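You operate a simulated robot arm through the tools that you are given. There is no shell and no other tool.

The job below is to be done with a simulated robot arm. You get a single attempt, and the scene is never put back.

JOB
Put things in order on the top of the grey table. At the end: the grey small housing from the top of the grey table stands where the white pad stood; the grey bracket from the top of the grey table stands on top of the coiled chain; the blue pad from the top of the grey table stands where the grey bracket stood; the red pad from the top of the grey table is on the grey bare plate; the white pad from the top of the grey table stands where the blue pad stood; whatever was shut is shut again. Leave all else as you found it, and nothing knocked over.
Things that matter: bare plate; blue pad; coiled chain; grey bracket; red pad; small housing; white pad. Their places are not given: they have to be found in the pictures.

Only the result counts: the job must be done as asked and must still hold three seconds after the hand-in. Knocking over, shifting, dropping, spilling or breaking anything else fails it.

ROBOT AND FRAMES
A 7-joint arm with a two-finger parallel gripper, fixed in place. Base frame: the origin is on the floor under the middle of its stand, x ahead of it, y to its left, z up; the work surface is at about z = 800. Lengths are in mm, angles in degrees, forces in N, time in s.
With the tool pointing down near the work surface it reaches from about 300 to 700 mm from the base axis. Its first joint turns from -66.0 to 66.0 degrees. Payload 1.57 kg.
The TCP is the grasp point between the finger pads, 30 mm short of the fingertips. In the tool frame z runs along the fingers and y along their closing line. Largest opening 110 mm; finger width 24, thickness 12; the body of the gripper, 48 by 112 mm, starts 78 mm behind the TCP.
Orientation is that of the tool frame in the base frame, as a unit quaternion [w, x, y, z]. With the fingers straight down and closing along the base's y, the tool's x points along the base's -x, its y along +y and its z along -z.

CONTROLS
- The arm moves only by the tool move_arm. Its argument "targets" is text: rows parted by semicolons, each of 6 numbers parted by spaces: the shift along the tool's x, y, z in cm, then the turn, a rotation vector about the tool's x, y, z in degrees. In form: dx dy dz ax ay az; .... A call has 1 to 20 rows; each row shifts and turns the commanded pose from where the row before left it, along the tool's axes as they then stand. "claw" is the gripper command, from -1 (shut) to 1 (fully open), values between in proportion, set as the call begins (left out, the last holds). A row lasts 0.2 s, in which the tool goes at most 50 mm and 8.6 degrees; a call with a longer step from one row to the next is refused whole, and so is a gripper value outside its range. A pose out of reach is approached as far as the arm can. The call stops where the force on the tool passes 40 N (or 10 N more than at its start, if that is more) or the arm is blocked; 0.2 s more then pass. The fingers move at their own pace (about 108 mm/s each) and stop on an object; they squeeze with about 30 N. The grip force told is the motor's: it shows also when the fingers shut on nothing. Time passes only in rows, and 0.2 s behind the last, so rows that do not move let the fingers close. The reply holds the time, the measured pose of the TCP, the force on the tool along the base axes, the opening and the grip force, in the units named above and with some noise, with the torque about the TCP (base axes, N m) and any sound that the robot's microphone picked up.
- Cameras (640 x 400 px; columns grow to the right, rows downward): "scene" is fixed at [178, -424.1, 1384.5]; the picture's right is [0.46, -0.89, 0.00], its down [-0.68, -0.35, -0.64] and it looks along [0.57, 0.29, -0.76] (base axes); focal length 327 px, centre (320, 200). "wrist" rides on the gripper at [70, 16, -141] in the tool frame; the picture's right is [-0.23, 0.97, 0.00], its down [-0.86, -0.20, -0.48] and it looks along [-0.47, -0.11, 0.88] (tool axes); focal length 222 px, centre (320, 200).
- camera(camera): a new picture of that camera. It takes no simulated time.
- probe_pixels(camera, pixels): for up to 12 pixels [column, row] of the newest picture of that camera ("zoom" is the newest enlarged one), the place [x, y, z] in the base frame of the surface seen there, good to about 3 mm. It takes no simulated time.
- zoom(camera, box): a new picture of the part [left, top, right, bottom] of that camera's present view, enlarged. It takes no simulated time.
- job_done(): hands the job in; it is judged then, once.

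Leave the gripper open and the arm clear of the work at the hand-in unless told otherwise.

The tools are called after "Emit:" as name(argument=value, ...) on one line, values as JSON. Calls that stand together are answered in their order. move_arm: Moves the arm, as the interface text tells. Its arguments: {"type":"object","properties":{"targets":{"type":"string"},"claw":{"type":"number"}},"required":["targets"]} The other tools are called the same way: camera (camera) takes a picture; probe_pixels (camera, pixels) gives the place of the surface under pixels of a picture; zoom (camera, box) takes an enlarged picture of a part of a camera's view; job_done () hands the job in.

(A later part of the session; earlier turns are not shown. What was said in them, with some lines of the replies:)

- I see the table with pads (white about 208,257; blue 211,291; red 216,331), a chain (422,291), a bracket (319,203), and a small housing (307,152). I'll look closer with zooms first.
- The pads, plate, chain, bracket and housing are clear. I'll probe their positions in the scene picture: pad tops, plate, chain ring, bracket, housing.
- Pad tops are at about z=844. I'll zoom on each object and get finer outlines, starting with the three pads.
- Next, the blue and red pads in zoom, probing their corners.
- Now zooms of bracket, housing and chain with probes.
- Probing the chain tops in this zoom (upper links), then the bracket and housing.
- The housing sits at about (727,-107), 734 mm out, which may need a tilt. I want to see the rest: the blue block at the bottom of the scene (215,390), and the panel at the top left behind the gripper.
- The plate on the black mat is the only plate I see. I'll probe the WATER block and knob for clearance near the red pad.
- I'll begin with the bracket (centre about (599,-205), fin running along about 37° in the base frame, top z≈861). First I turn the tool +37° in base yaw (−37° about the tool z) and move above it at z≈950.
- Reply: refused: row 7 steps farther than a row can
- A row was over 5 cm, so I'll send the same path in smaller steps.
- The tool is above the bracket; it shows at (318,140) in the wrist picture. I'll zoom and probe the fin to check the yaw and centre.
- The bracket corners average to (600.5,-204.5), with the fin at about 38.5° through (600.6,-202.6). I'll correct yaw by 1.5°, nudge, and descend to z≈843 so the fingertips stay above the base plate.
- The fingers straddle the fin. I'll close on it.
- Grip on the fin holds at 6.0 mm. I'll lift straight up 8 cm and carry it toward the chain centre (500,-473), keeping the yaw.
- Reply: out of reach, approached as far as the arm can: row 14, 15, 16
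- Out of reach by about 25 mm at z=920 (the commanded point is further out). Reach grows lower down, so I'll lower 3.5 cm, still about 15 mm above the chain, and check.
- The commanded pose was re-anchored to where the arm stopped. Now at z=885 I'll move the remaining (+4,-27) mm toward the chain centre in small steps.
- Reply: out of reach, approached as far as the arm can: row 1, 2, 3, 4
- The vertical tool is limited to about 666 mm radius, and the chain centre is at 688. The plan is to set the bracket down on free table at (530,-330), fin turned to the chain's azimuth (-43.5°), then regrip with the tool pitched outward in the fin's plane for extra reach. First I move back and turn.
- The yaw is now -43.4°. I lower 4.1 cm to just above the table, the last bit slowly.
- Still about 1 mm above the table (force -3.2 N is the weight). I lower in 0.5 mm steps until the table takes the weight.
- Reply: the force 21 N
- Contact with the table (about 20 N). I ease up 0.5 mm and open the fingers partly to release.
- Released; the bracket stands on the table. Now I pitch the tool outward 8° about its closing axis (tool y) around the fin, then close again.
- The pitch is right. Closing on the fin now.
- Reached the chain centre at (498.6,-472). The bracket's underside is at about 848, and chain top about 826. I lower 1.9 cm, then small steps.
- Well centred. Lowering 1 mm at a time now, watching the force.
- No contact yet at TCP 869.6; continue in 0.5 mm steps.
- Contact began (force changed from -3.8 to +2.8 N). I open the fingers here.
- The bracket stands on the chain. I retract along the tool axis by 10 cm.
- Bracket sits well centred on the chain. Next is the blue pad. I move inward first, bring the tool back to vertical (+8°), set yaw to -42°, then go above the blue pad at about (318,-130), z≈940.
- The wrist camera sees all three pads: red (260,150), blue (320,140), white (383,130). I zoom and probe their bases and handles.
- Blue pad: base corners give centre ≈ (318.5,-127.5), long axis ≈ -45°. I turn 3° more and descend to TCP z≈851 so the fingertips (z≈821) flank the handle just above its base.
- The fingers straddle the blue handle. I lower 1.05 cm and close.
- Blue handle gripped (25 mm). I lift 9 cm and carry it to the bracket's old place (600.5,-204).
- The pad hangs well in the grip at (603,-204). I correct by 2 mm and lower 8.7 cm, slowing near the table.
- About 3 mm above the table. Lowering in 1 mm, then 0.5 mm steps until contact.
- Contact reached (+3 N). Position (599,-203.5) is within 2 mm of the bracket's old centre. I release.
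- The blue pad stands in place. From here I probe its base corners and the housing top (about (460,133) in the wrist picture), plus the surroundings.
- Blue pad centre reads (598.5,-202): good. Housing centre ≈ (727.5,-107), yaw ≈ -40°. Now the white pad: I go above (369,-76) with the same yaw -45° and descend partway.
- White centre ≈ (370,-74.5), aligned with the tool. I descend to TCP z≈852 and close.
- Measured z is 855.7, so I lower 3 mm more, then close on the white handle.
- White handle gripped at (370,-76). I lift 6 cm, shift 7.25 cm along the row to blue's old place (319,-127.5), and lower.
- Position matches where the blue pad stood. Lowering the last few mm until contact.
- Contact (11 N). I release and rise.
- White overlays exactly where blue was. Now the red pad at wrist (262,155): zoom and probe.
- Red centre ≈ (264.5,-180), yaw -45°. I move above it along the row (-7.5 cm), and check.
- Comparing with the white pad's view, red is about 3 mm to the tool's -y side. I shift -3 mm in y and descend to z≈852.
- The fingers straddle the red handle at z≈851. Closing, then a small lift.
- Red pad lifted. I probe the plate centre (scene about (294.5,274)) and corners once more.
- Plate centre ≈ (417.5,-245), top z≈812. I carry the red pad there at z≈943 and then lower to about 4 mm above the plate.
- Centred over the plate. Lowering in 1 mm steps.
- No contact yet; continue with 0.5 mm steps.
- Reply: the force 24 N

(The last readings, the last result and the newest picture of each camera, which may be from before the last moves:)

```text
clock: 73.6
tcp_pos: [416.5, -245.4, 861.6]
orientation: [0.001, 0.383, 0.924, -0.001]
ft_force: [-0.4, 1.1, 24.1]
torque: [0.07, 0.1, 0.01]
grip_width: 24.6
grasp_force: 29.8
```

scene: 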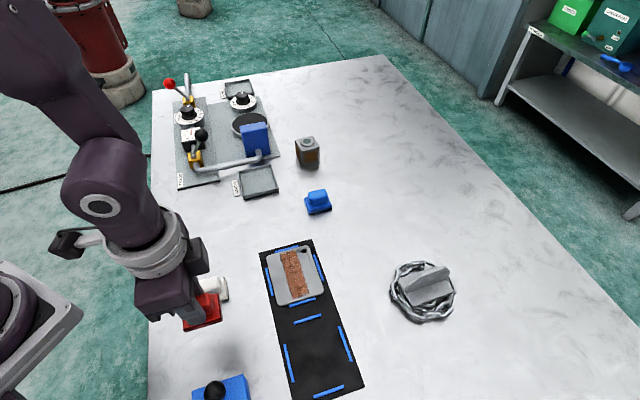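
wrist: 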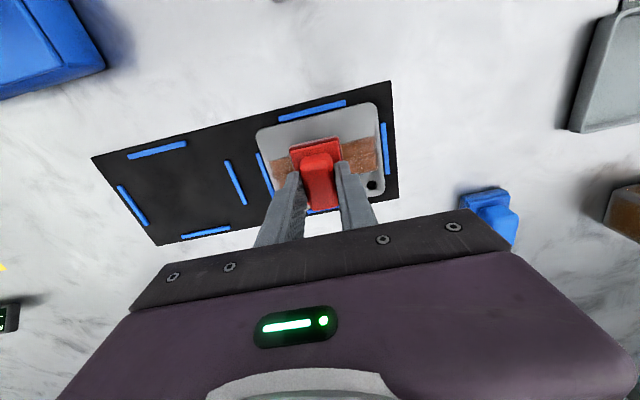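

Firm contact. I ease up 0.8 mm and release, then rise.

Emit:
move_arm(targets="0 0 -0.07 0 0 0; 0 0 0 0 0 0", claw=-1)

Emit:
move_arm(targets="0 0 0 0 0 0; 0 0 0 0 0 0; 0 0 0 0 0 0", claw=-0.2)

Emit:
move_arm(targets="0 0 -1 0 0 0; 0 0 -2.5 0 0 0; 0 0 -3 0 0 0; 0 0 -3 0 0 0; 0 0 0 0 0 0", claw=-0.2)

Emit:
camera(camera="scene")

Emit:
zoom(camera="scene", box=[255, 230, 335, 310])

```text
clock: 74.2
tcp_pos: [416.4, -244.7, 860.9]
orientation: [0.0, 0.384, 0.923, 0.001]
ft_force: [0.6, -0.5, 5.0]
torque: [-0.13, -0.2, 0.03]
grip_width: 24.8
grasp_force: 30.0
```

```text
clock: 75.0
tcp_pos: [417.2, -245.6, 861.1]
orientation: [0.0, 0.384, 0.923, -0.001]
ft_force: [1.4, 0.4, -0.3]
torque: [-0.02, 0.02, 0.01]
grip_width: 44.1
grasp_force: 0.1
```

```text
clock: 76.2
tcp_pos: [414.7, -245.4, 956.5]
orientation: [0.0, 0.382, 0.924, 0.0]
ft_force: [0.9, -0.1, 0.1]
torque: [0.0, -0.03, 0.02]
grip_width: 44.1
grasp_force: 0.1
```

```text
taken
```

scene: 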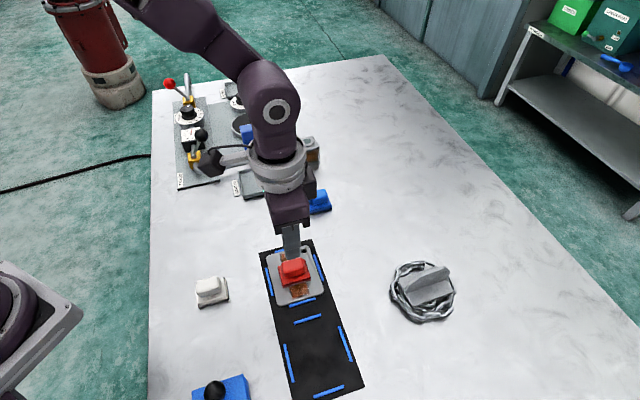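

```text
5.00 times, centred on (295, 270) of scene
```

zoom: 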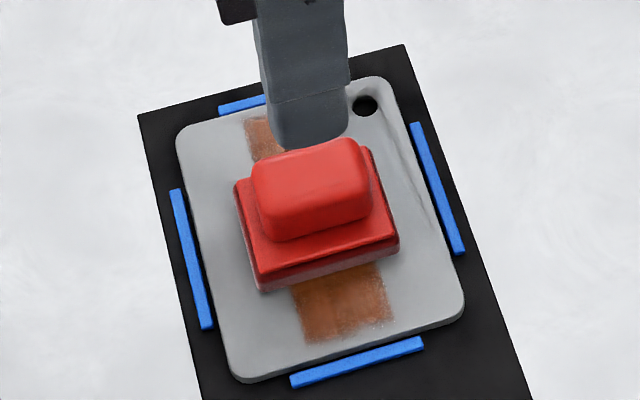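

Red is centred on the plate and the plate hasn't moved. Now the housing: I set yaw -40°, pitch outward 20°, and go partway at z≈956.

Emit:
move_arm(targets="0 0 0 0 0 -5; 0 0 0 0 -6.7 0; 0 0 0 0 -6.7 0; 0 0 0 0 -6.6 0; -1.18 2.555 0.429 0 0 0; -1.18 2.555 0.429 0 0 0; -1.18 2.555 0.429 0 0 0; -1.18 2.555 0.429 0 0 0; -1.18 2.555 0.429 0 0 0; -1.18 2.555 0.429 0 0 0; -1.18 2.555 0.429 0 0 0; 0 0 0 0 0 0; 0 0 0 0 0 0", claw=0.4)

Emit:
camera(camera="scene")

Emit:
camera(camera="wrist")

```text
clock: 79.0
tcp_pos: [601.0, -162.8, 956.9]
orientation: [0.163, 0.338, 0.925, -0.06]
ft_force: [0.5, -0.3, -0.9]
torque: [0.02, 0.0, -0.02]
grip_width: 76.9
grasp_force: 0.0
```

```text
taken
```

scene: 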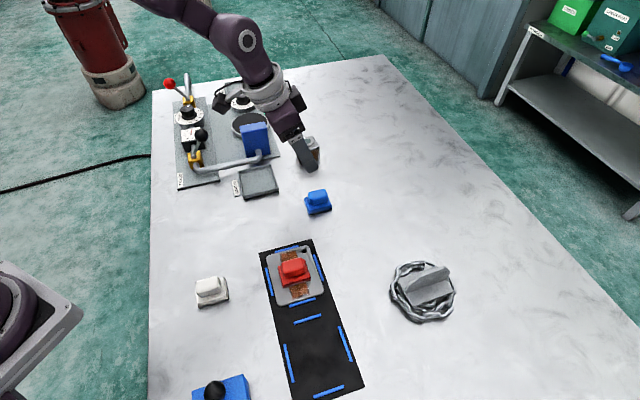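

```text
taken
```

wrist: 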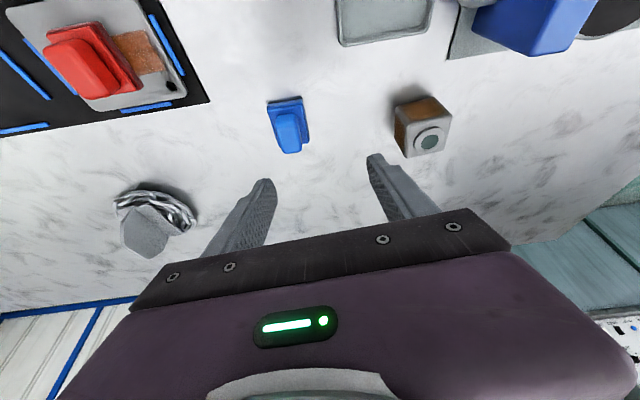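

The view is clear. I probe the pump box (wrist (535,20), scene (255,140)) for height clearance and the housing top corners.

Emit:
probe_pixels(camera="wrist", pixels=[[535, 20], [550, 45], [590, 12], [480, 10], [430, 138], [398, 125], [435, 98], [407, 157], [441, 150], [451, 113], [380, 20]])

Emit:
probe_pixels(camera="scene", pixels=[[255, 126], [268, 128], [246, 150], [240, 162], [262, 180], [318, 160], [318, 142]])

Emit:
zoom(camera="wrist", box=[370, 80, 480, 170])

```text
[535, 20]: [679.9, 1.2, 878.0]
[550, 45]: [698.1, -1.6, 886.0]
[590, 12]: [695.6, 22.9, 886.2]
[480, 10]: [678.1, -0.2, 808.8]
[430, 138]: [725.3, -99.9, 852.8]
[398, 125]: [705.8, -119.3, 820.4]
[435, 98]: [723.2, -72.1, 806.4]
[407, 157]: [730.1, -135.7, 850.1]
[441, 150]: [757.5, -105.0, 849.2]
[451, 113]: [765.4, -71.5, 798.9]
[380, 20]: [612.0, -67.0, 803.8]
```

```text
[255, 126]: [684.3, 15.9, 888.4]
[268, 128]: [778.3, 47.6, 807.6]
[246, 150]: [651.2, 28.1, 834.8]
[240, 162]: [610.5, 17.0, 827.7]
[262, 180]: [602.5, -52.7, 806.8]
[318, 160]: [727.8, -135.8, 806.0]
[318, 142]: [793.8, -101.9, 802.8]
```

```text
4.44 times, centred on (425, 125) of wrist
```

zoom: 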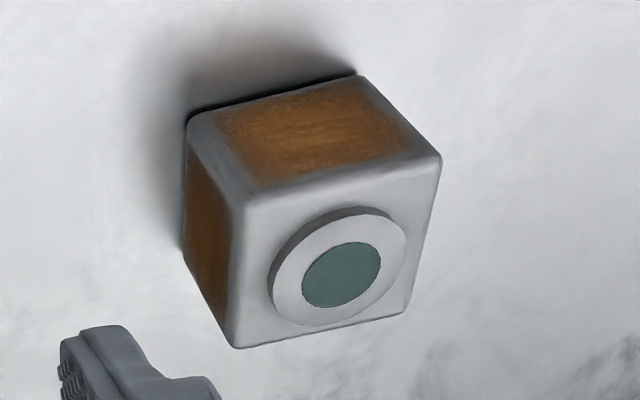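

Emit:
probe_pixels(camera="zoom", pixels=[[340, 270], [335, 275], [345, 265], [245, 205], [435, 160], [405, 305], [238, 340], [290, 230], [390, 240], [320, 310], [190, 130], [355, 80]])

```text
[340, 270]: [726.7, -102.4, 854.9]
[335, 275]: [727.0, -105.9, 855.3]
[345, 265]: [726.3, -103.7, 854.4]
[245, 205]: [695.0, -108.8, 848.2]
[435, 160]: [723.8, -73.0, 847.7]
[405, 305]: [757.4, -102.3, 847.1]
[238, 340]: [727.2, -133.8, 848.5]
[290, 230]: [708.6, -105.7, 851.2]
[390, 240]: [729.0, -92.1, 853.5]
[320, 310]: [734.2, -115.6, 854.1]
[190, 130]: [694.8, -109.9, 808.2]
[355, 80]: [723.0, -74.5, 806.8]
```

Housing centre ≈ (726.5,-106), yaw -40° confirmed; the pump box tops out at 888. I continue above the housing at z≈930.

Emit:
move_arm(targets="-0.78 2.07 0.763 0 0 0; -0.78 2.07 0.763 0 0 0; -0.78 2.07 0.763 0 0 0; -0.78 2.07 0.763 0 0 0; -0.78 2.07 0.763 0 0 0; -0.78 2.07 0.763 0 0 0; 0 0 0 0 0 0; 0 0 0 0 0 0", claw=0.4)

Emit:
camera(camera="scene")

Emit:
camera(camera="wrist")

```text
clock: 80.8
tcp_pos: [727.0, -106.8, 930.8]
orientation: [0.163, 0.338, 0.925, -0.06]
ft_force: [-0.3, 0.8, 0.5]
torque: [-0.01, 0.02, -0.02]
grip_width: 77.1
grasp_force: 0.0
```

```text
taken
```

scene: 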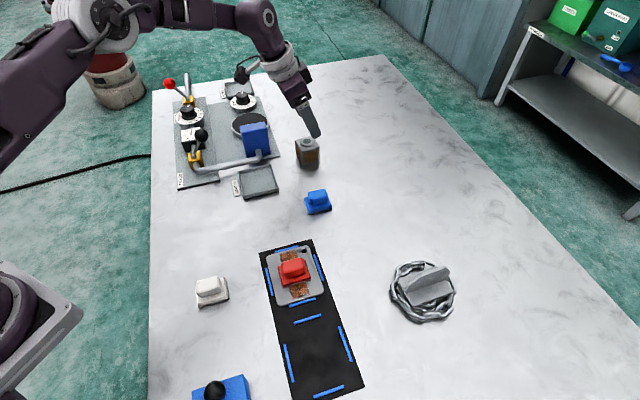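

```text
taken
```

wrist: 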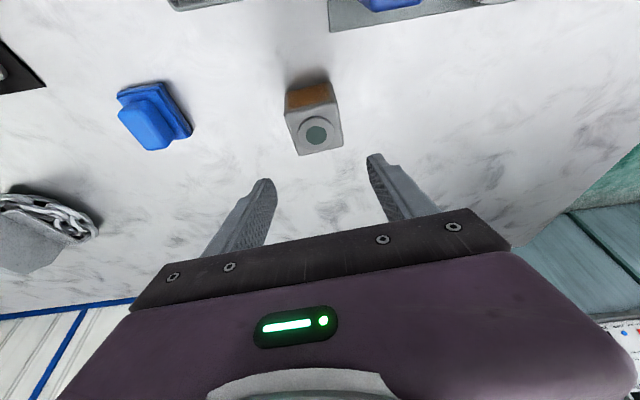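

In position above the housing at 20° pitch. I descend 8 cm straight down with the fingers either side.

Emit:
move_arm(targets="1.137 0 2.25 0 0 0; 0.855 0 2.35 0 0 0; 0.684 0 1.88 0 0 0; 0.342 0 0.94 0 0 0; 0 0 0 0 0 0; 0 0 0 0 0 0", claw=0.4)

Emit:
zoom(camera="scene", box=[240, 60, 380, 200])

Emit:
camera(camera="wrist")

```text
clock: 82.2
tcp_pos: [723.7, -105.1, 849.7]
orientation: [0.163, 0.338, 0.925, -0.059]
ft_force: [-0.7, -0.3, -0.5]
torque: [-0.04, -0.02, 0.0]
grip_width: 76.8
grasp_force: 0.0
```

```text
2.86 times, centred on (310, 130) of scene
```

zoom: 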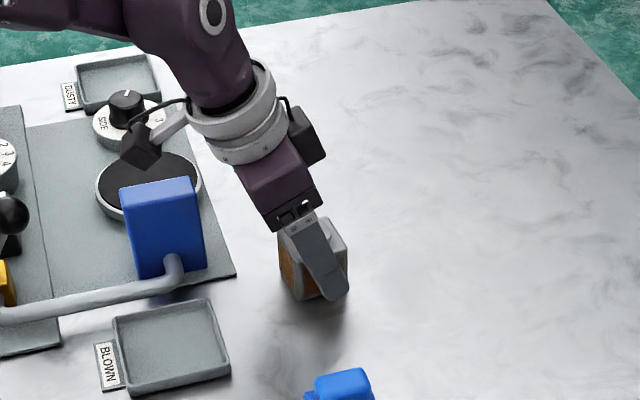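

```text
taken
```

wrist: 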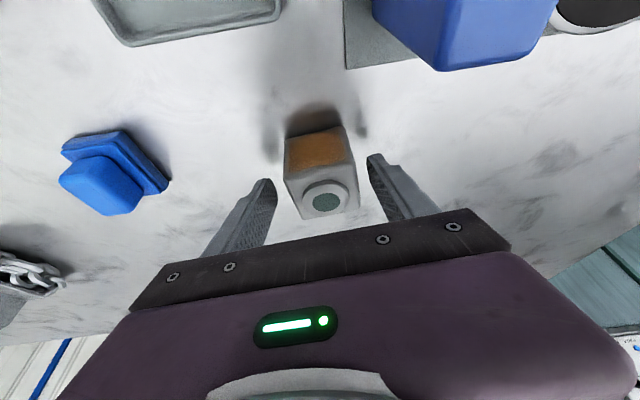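

The housing is centred between the fingers. I lower 8 mm more (TCP ≈ 842) and close.

Emit:
move_arm(targets="0.137 0 0.376 0 0 0; 0.137 0 0.376 0 0 0; 0 0 0 0 0 0", claw=0.4)

Emit:
move_arm(targets="0 0 0 0 0 0; 0 0 0 0 0 0; 0 0 0 0 0 0; 0 0 0 0 0 0", claw=-1)

Emit:
zoom(camera="scene", box=[240, 60, 380, 200])

Emit:
camera(camera="wrist")

```text
clock: 83.0
tcp_pos: [724.0, -105.4, 841.7]
orientation: [0.163, 0.338, 0.925, -0.06]
ft_force: [0.4, 0.1, -0.4]
torque: [0.0, 0.0, 0.0]
grip_width: 77.2
grasp_force: 0.1
```

```text
clock: 84.0
tcp_pos: [721.1, -106.6, 842.7]
orientation: [0.163, 0.337, 0.925, -0.059]
ft_force: [-1.4, -0.2, 1.2]
torque: [0.06, -0.04, 0.01]
grip_width: 49.8
grasp_force: 30.3
```

```text
2.86 times, centred on (310, 130) of scene
```

zoom: 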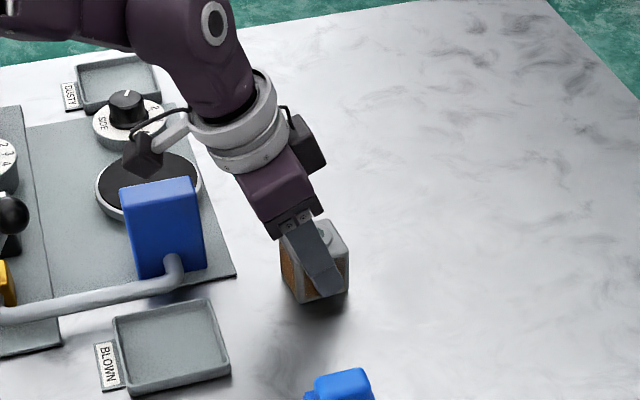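

```text
taken
```

wrist: 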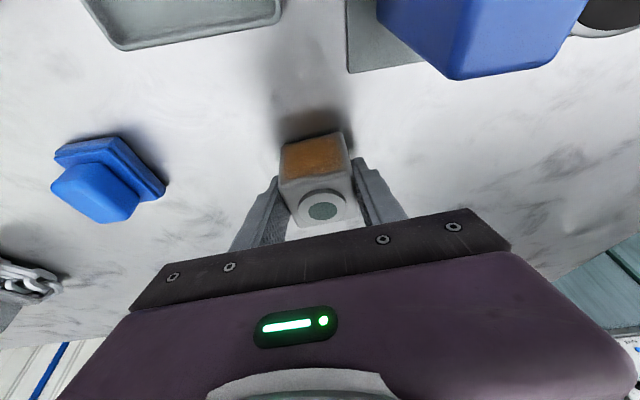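

Gripped (49.8 mm wide). I lift it 10 cm straight up.

Emit:
move_arm(targets="-0.171 0 -0.47 0 0 0; -0.342 0 -0.94 0 0 0; -0.684 0 -1.88 0 0 0; -0.855 0 -2.35 0 0 0; -0.855 0 -2.35 0 0 0; -0.513 0 -1.41 0 0 0; 0 0 0 0 0 0; 0 0 0 0 0 0", claw=-1)

Emit:
zoom(camera="scene", box=[220, 30, 380, 200])

Emit:
camera(camera="wrist")

```text
clock: 85.8
tcp_pos: [723.9, -105.7, 940.1]
orientation: [0.163, 0.338, 0.925, -0.059]
ft_force: [-0.2, -0.7, -1.7]
torque: [0.06, 0.03, -0.01]
grip_width: 50.0
grasp_force: 30.3
```

```text
2.35 times, centred on (300, 115) of scene
```

zoom: 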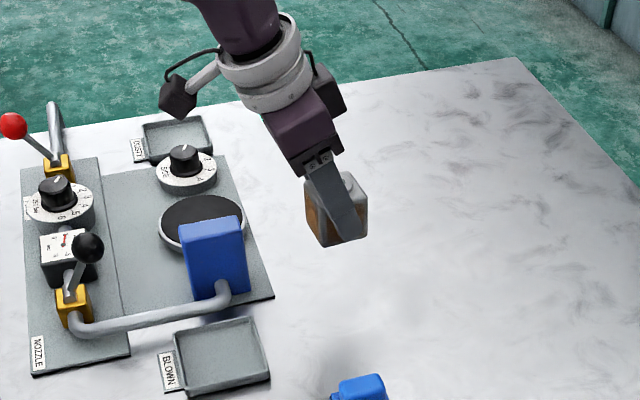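

```text
taken
```

wrist: 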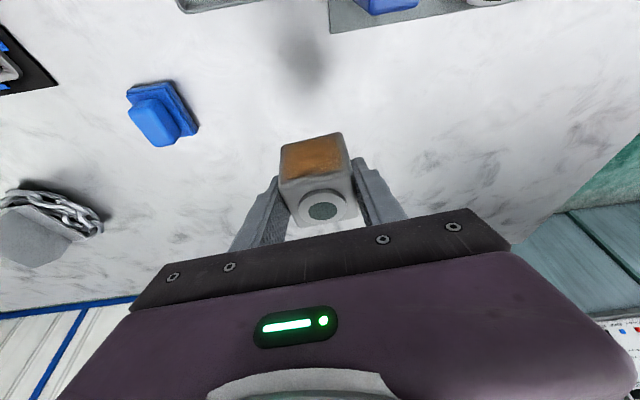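

Lifted level. Now I carry it to the white pad's old place, about (368,-73.5) for the TCP, at z≈940.

Emit:
move_arm(targets="1.963 -1.445 -0.714 0 0 0; 1.963 -1.445 -0.714 0 0 0; 1.963 -1.445 -0.714 0 0 0; 1.963 -1.445 -0.714 0 0 0; 1.963 -1.445 -0.714 0 0 0; 1.963 -1.445 -0.714 0 0 0; 1.963 -1.445 -0.714 0 0 0; 1.963 -1.445 -0.714 0 0 0; 1.963 -1.445 -0.714 0 0 0; 1.963 -1.445 -0.714 0 0 0; 1.963 -1.445 -0.714 0 0 0; 1.963 -1.445 -0.714 0 0 0; 1.963 -1.445 -0.714 0 0 0; 1.963 -1.445 -0.714 0 0 0; 0 0 0 0 0 0; 0 0 0 0 0 0", claw=-1)

Emit:
camera(camera="scene")

Emit:
camera(camera="wrist")

```text
clock: 89.2
tcp_pos: [370.5, -74.7, 942.6]
orientation: [0.162, 0.337, 0.925, -0.059]
ft_force: [-0.1, 0.6, -2.0]
torque: [0.0, -0.05, 0.0]
grip_width: 49.7
grasp_force: 29.6
```

```text
taken
```

scene: 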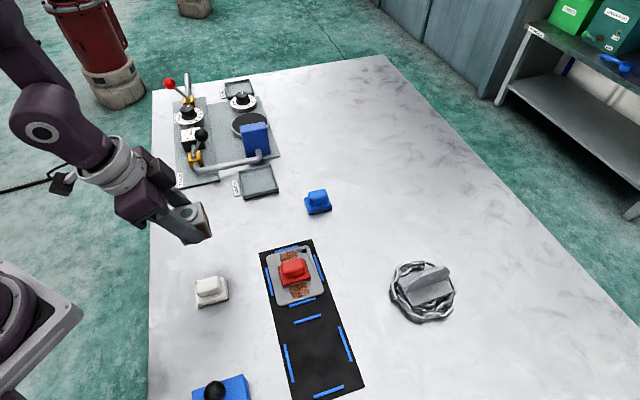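

```text
taken
```

wrist: 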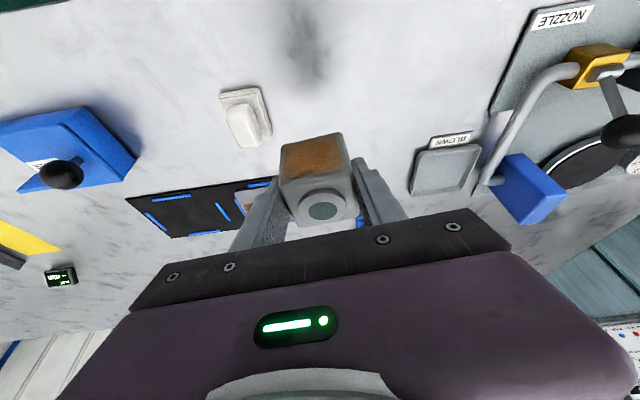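

Reached with no limit flagged. I probe the held housing's top in the wrist view to confirm its centre against the TCP.

Emit:
zoom(camera="wrist", box=[260, 120, 380, 240])

Emit:
probe_pixels(camera="wrist", pixels=[[322, 211], [320, 209], [325, 213], [286, 180], [348, 167], [302, 220], [356, 205], [320, 185]])

Emit:
zoom(camera="scene", box=[150, 170, 250, 290])

Emit:
probe_pixels(camera="scene", pixels=[[190, 212], [207, 222], [205, 207], [180, 211]])

```text
3.33 times, centred on (320, 180) of wrist
```

zoom: 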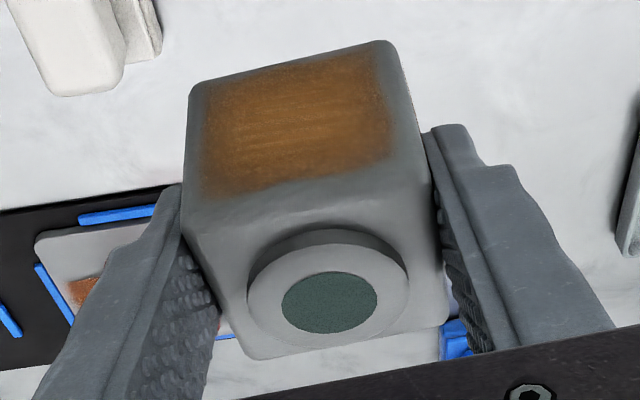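

```text
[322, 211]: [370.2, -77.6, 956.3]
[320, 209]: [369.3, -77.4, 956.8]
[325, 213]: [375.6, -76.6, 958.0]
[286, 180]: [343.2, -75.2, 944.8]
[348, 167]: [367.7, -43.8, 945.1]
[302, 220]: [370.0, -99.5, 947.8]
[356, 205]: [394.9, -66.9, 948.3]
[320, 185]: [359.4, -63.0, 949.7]
```

```text
3.33 times, centred on (200, 230) of scene
```

zoom: 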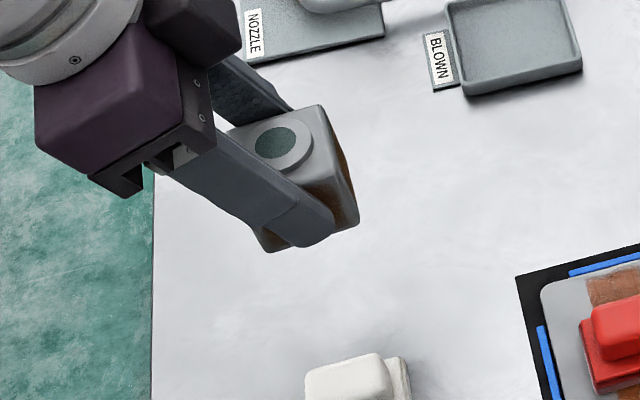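

```text
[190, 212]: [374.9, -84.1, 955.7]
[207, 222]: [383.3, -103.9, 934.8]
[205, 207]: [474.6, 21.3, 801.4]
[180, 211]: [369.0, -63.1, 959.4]
```

The housing centre reads about (372,-77), level. I shift it by (-2.2,+1) mm to match the white pad's place (370,-76) and lower 9.4 cm.

Emit:
move_arm(targets="0.22 -0.065 -0.08 0 0 0; 0.855 0 2.35 0 0 0; 0.855 0 2.35 0 0 0; 0.855 0 2.35 0 0 0; 0.445 0 1.222 0 0 0; 0.205 0 0.564 0 0 0; 0 0 0 0 0 0; 0 0 0 0 0 0", claw=-1)

Emit:
zoom(camera="scene", box=[150, 190, 260, 310])

Emit:
camera(camera="wrist")

```text
clock: 91.0
tcp_pos: [365.3, -71.8, 845.1]
orientation: [0.163, 0.338, 0.925, -0.059]
ft_force: [0.0, 0.0, -2.0]
torque: [0.05, 0.04, -0.03]
grip_width: 50.0
grasp_force: 30.3
```

```text
3.33 times, centred on (205, 250) of scene
```

zoom: 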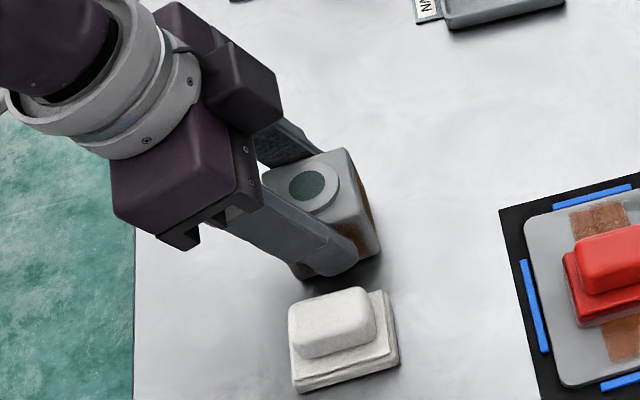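

```text
taken
```

wrist: 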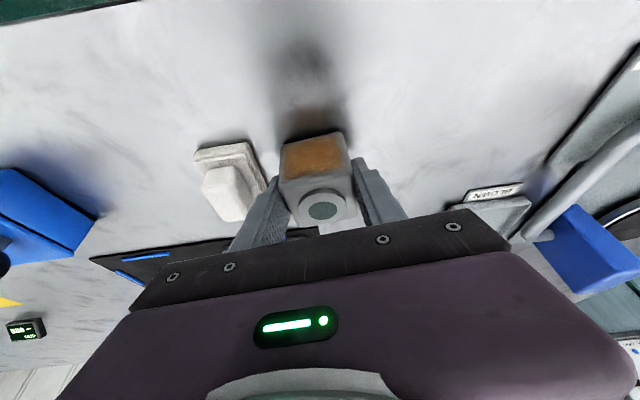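

The TCP reads 3 mm inward of plan; I re-read the pose with a still row before correcting.

Emit:
move_arm(targets="0 0 0 0 0 0", claw=-1)

Emit:
probe_pixels(camera="wrist", pixels=[[323, 211], [321, 210], [325, 212], [323, 209], [323, 213]])

Emit:
probe_pixels(camera="zoom", pixels=[[307, 187], [300, 185], [315, 190], [310, 180], [305, 195]])

```text
clock: 91.4
tcp_pos: [366.5, -73.2, 845.0]
orientation: [0.163, 0.338, 0.925, -0.059]
ft_force: [0.2, 0.3, -1.7]
torque: [-0.02, 0.02, -0.01]
grip_width: 49.6
grasp_force: 30.2
```

```text
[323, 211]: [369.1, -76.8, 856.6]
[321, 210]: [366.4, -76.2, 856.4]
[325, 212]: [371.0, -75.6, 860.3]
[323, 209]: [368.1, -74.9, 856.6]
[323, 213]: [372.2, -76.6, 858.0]
```

```text
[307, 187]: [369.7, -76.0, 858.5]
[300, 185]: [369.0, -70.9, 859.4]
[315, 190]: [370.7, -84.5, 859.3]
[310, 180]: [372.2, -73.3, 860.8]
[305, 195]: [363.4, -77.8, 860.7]
```

The housing centre reads (369.3,-76.2), right on target. Lowering in 1 mm steps to contact.

Emit:
move_arm(targets="0.034 0 0.094 0 0 0; 0.034 0 0.094 0 0 0; 0 0 0 0 0 0", claw=-1)

Emit:
move_arm(targets="0.017 0 0.047 0 0 0; 0 0 0 0 0 0", claw=-1)

```text
clock: 92.2
tcp_pos: [366.0, -73.1, 844.7]
orientation: [0.164, 0.338, 0.925, -0.059]
ft_force: [0.2, 0.1, -1.3]
torque: [0.02, -0.04, -0.02]
grip_width: 49.8
grasp_force: 30.2
```

```text
clock: 92.8
tcp_pos: [366.7, -72.0, 843.8]
orientation: [0.164, 0.338, 0.925, -0.059]
ft_force: [0.0, 0.1, -2.2]
torque: [0.04, 0.0, 0.02]
grip_width: 49.8
grasp_force: 30.1
```

Emit:
move_arm(targets="0.017 0 0.047 0 0 0; 0 0 0 0 0 0", claw=-1)

Emit:
move_arm(targets="0.017 0 0.047 0 0 0; 0 0 0 0 0 0", claw=-1)

```text
clock: 93.4
tcp_pos: [367.8, -72.2, 843.2]
orientation: [0.163, 0.338, 0.925, -0.059]
ft_force: [0.4, 0.6, -2.3]
torque: [0.0, 0.01, 0.01]
grip_width: 49.6
grasp_force: 30.0
```

```text
clock: 94.0
tcp_pos: [365.3, -72.6, 842.9]
orientation: [0.163, 0.337, 0.925, -0.06]
ft_force: [0.6, 0.2, -2.3]
torque: [0.03, 0.03, -0.04]
grip_width: 50.0
grasp_force: 30.0
```

Emit:
move_arm(targets="0.017 0 0.047 0 0 0; 0 0 0 0 0 0", claw=-1)

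Emit:
move_arm(targets="0.017 0 0.047 0 0 0; 0 0 0 0 0 0", claw=-1)

```text
clock: 94.6
tcp_pos: [367.0, -71.6, 841.8]
orientation: [0.162, 0.337, 0.925, -0.06]
ft_force: [0.4, 0.3, -1.6]
torque: [-0.02, 0.01, -0.01]
grip_width: 49.8
grasp_force: 30.3
```

```text
clock: 95.2
tcp_pos: [365.9, -72.8, 842.1]
orientation: [0.163, 0.338, 0.925, -0.06]
ft_force: [-2.7, 1.3, 24.0]
torque: [0.0, 0.04, 0.05]
grip_width: 50.1
grasp_force: 30.1
```

Contact (24 N). I ease up 0.4 mm and open to about 60 mm (keeping clear of the white pad beside it).

Emit:
move_arm(targets="-0.014 0 -0.038 0 0 0; 0 0 0 0 0 0", claw=-1)

Emit:
move_arm(targets="0 0 0 0 0 0; 0 0 0 0 0 0; 0 0 0 0 0 0", claw=0.1)

Emit:
zoom(camera="scene", box=[150, 190, 260, 310])

Emit:
camera(camera="wrist")

```text
clock: 95.8
tcp_pos: [366.9, -73.1, 842.7]
orientation: [0.164, 0.338, 0.925, -0.06]
ft_force: [2.3, -1.2, 17.3]
torque: [-0.12, -0.2, 0.06]
grip_width: 49.6
grasp_force: 29.7
```

```text
clock: 96.6
tcp_pos: [366.0, -72.2, 842.1]
orientation: [0.163, 0.338, 0.925, -0.06]
ft_force: [0.2, -1.0, 0.5]
torque: [-0.01, 0.01, 0.02]
grip_width: 60.7
grasp_force: 0.1
```

```text
3.33 times, centred on (205, 250) of scene
```

zoom: 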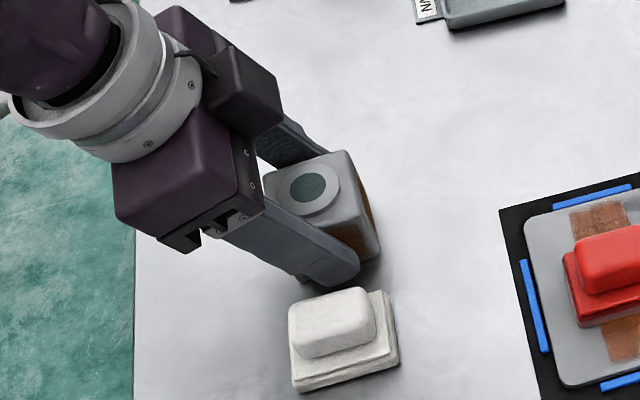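

```text
taken
```

wrist: 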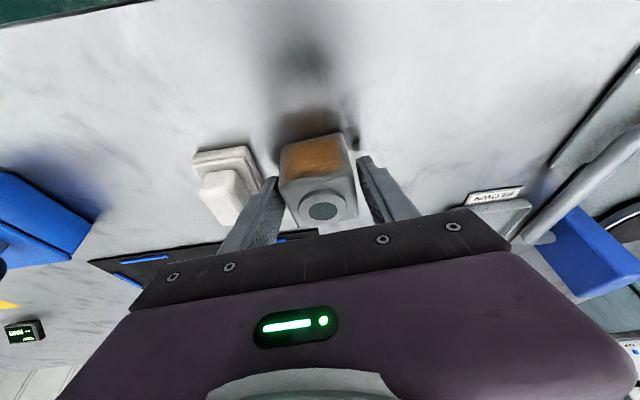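

Released. I raise straight up 10 cm, the way it came down.

Emit:
move_arm(targets="-0.171 0 -0.47 0 0 0; -0.342 0 -0.94 0 0 0; -0.855 0 -2.35 0 0 0; -0.855 0 -2.35 0 0 0; -0.855 0 -2.35 0 0 0; -0.342 0 -0.94 0 0 0; 0 0 0 0 0 0", claw=0.1)

Emit:
zoom(camera="scene", box=[150, 190, 260, 310])

Emit:
camera(camera="wrist")

```text
clock: 98.2
tcp_pos: [365.3, -72.4, 943.0]
orientation: [0.163, 0.337, 0.925, -0.059]
ft_force: [1.1, -0.2, -0.2]
torque: [0.0, -0.02, 0.0]
grip_width: 60.7
grasp_force: 0.1
```

```text
3.33 times, centred on (205, 250) of scene
```

zoom: 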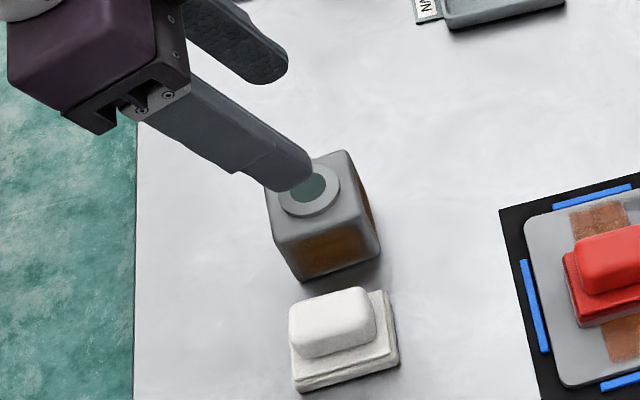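

```text
taken
```

wrist: 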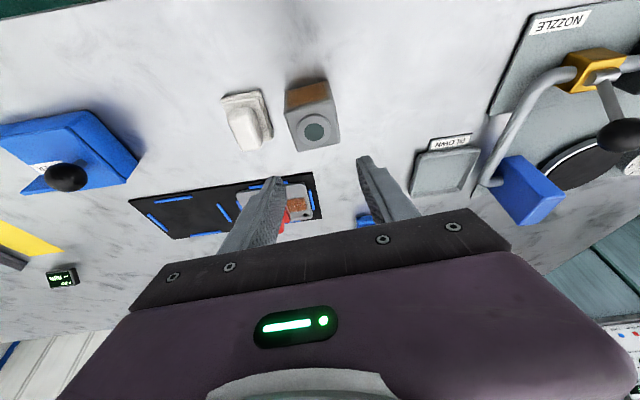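

The housing stands where the white pad was. I go back toward the start pose: up, tool vertical, yaw to 0, gripper open.

Emit:
move_arm(targets="-1.23 0 -3.38 0 0 0; -1.23 0 -3.38 0 0 0; -1.23 0 -3.38 0 0 0; -1.23 0 -3.38 0 0 0; 0 0 0 0 6.7 0; 0 0 0 0 6.7 0; 0 0 0 0 6.6 0; 0 0 0 0 0 -8; 0 0 0 0 0 -8; 0 0 0 0 0 -8; 0 0 0 0 0 -8; 0 0 0 0 0 -8; -3.2 -0.6 0 0 0 0; -3.2 -0.6 0 0 0 0; -3.2 -0.6 0 0 0 0; 0 0 0 0 0 0; 0 0 0 0 0 0", claw=1)

Emit:
camera(camera="scene")

Emit:
zoom(camera="scene", box=[160, 220, 360, 400])

Emit:
zoom(camera="scene", box=[360, 230, 500, 350])

Emit:
zoom(camera="scene", box=[160, 80, 360, 230])

```text
clock: 101.8
tcp_pos: [348.5, -52.9, 1134.7]
orientation: [0.056, 0.002, 0.998, -0.041]
ft_force: [0.5, 0.1, -0.2]
torque: [-0.04, 0.01, -0.02]
grip_width: 109.8
grasp_force: 0.1
out of reach, approached as far as the arm can: row 4, 5, 6, 7, 11, 12, 13, 14, 15
```

```text
taken
```

scene: 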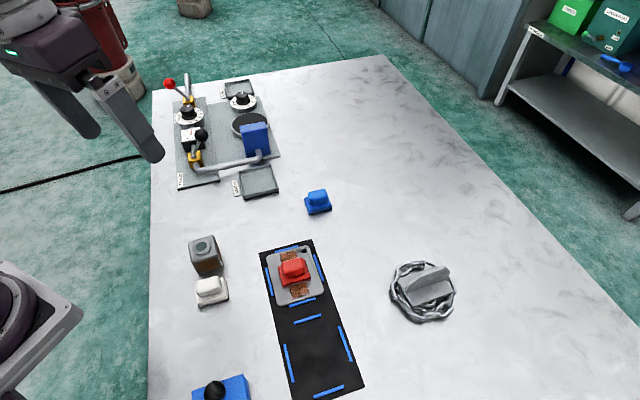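

```text
2.22 times, centred on (260, 310) of scene
```

zoom: 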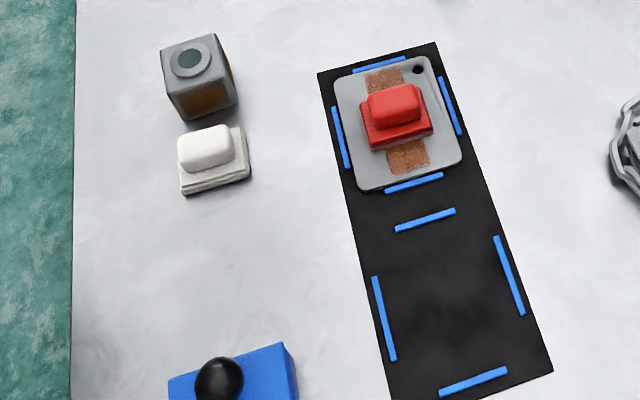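

```text
3.33 times, centred on (430, 290) of scene
```

zoom: 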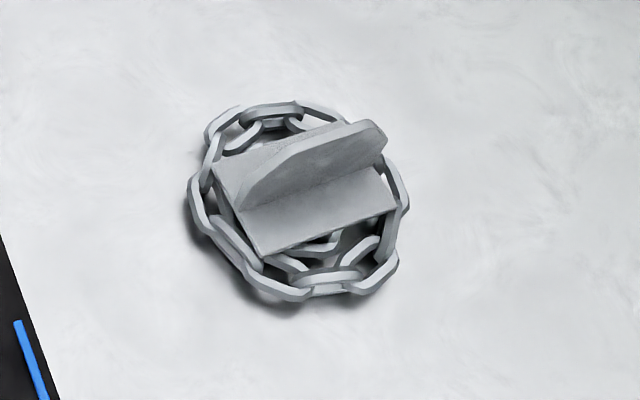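

```text
2.67 times, centred on (260, 155) of scene
```

zoom: 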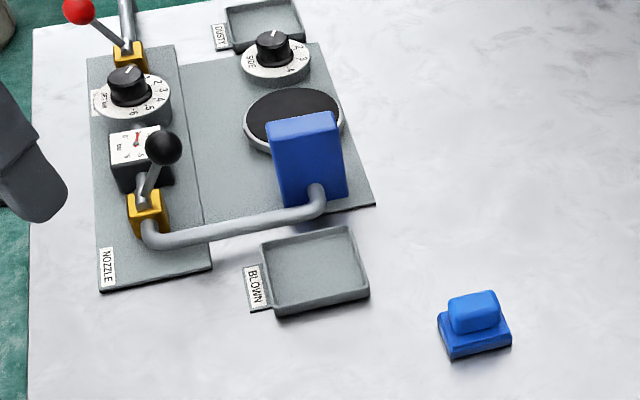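

All five items are in place; the chain, plate, valves and knobs look unchanged. I check that the bracket is level and the housing is centred by probing.

Emit:
zoom(camera="scene", box=[374, 255, 470, 330])

Emit:
probe_pixels(camera="zoom", pixels=[[120, 150], [200, 270], [405, 195], [160, 210], [290, 240], [390, 180], [260, 200], [320, 110], [390, 90], [220, 140], [210, 250], [345, 205]])

Emit:
zoom(camera="scene", box=[165, 222, 245, 282])

```text
5.33 times, centred on (422, 292) of scene
```

zoom: 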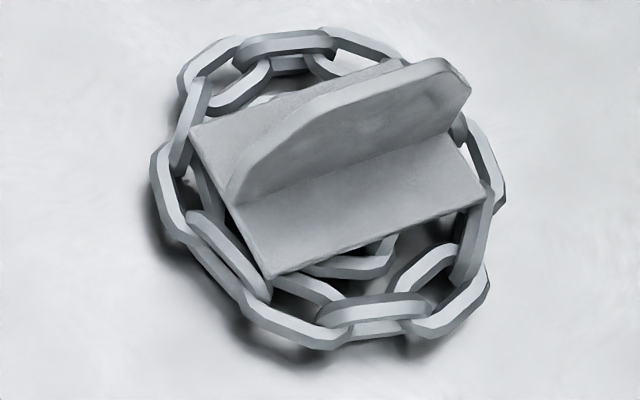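

```text
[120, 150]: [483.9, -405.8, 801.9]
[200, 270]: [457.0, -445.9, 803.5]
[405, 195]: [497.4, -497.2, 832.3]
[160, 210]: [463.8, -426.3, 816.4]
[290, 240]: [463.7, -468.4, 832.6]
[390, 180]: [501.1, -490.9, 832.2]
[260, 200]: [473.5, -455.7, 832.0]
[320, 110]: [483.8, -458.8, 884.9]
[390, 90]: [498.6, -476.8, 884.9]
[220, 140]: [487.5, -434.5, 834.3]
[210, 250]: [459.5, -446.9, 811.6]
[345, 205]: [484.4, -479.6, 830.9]
```

```text
6.67 times, centred on (205, 252) of scene
```

zoom: 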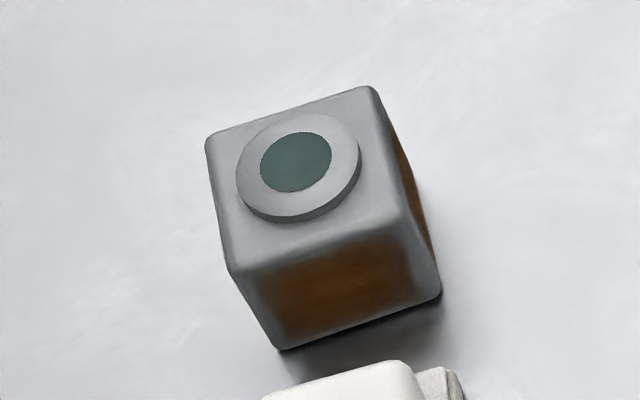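

Emit:
probe_pixels(camera="zoom", pixels=[[297, 163], [285, 160], [310, 165], [215, 145], [368, 95], [405, 225], [240, 270], [282, 345], [435, 290]])

```text
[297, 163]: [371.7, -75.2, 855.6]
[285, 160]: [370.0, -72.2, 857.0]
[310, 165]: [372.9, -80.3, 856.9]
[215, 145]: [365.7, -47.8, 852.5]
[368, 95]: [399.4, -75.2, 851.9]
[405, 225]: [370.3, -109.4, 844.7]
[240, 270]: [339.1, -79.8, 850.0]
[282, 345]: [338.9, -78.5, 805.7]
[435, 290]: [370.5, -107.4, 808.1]
```

The bracket is level on the chain (base z≈832 all over), and the housing centre is (370,-77), upright. The gripper is open and high above the table. I hand in the job.

Emit:
job_done()

```text
The job is handed in.
```

I've handed in the job. All five moves are done, and I checked each one in the camera pictures and by probing before handing in.

| Item | Where it stands now | Check |
|---|---|---|
| Grey bracket | On top of the coiled chain | Level, base at about z = 832 throughout; chain not moved |
| Blue pad | Where the grey bracket stood | Centre within about 3 mm |
| White pad | Where the blue pad stood | Overlaps the blue pad's old outline in the picture |
| Red pad | Centred on the grey plate on the black mat | Plate not moved |
| Grey small housing | Where the white pad stood | Upright, centre within about 2 mm |

- **Bare plate:** I took "bare plate" to be the plate with the brown strip on the black mat, as it was the only plate I found on the table.
- **Extra handling of the bracket:** the chain is at the edge of the arm's reach. I set the bracket down briefly on free table to regrip it at a tilt before placing it on the chain.
- **Left as found:** nothing was opened, and the valves, knobs and trays look as they did at the start. Nothing was knocked over.
- **Arm at hand-in:** the gripper is open and the arm is high above the table. It stopped a little short of its starting pose because of its reach limits.
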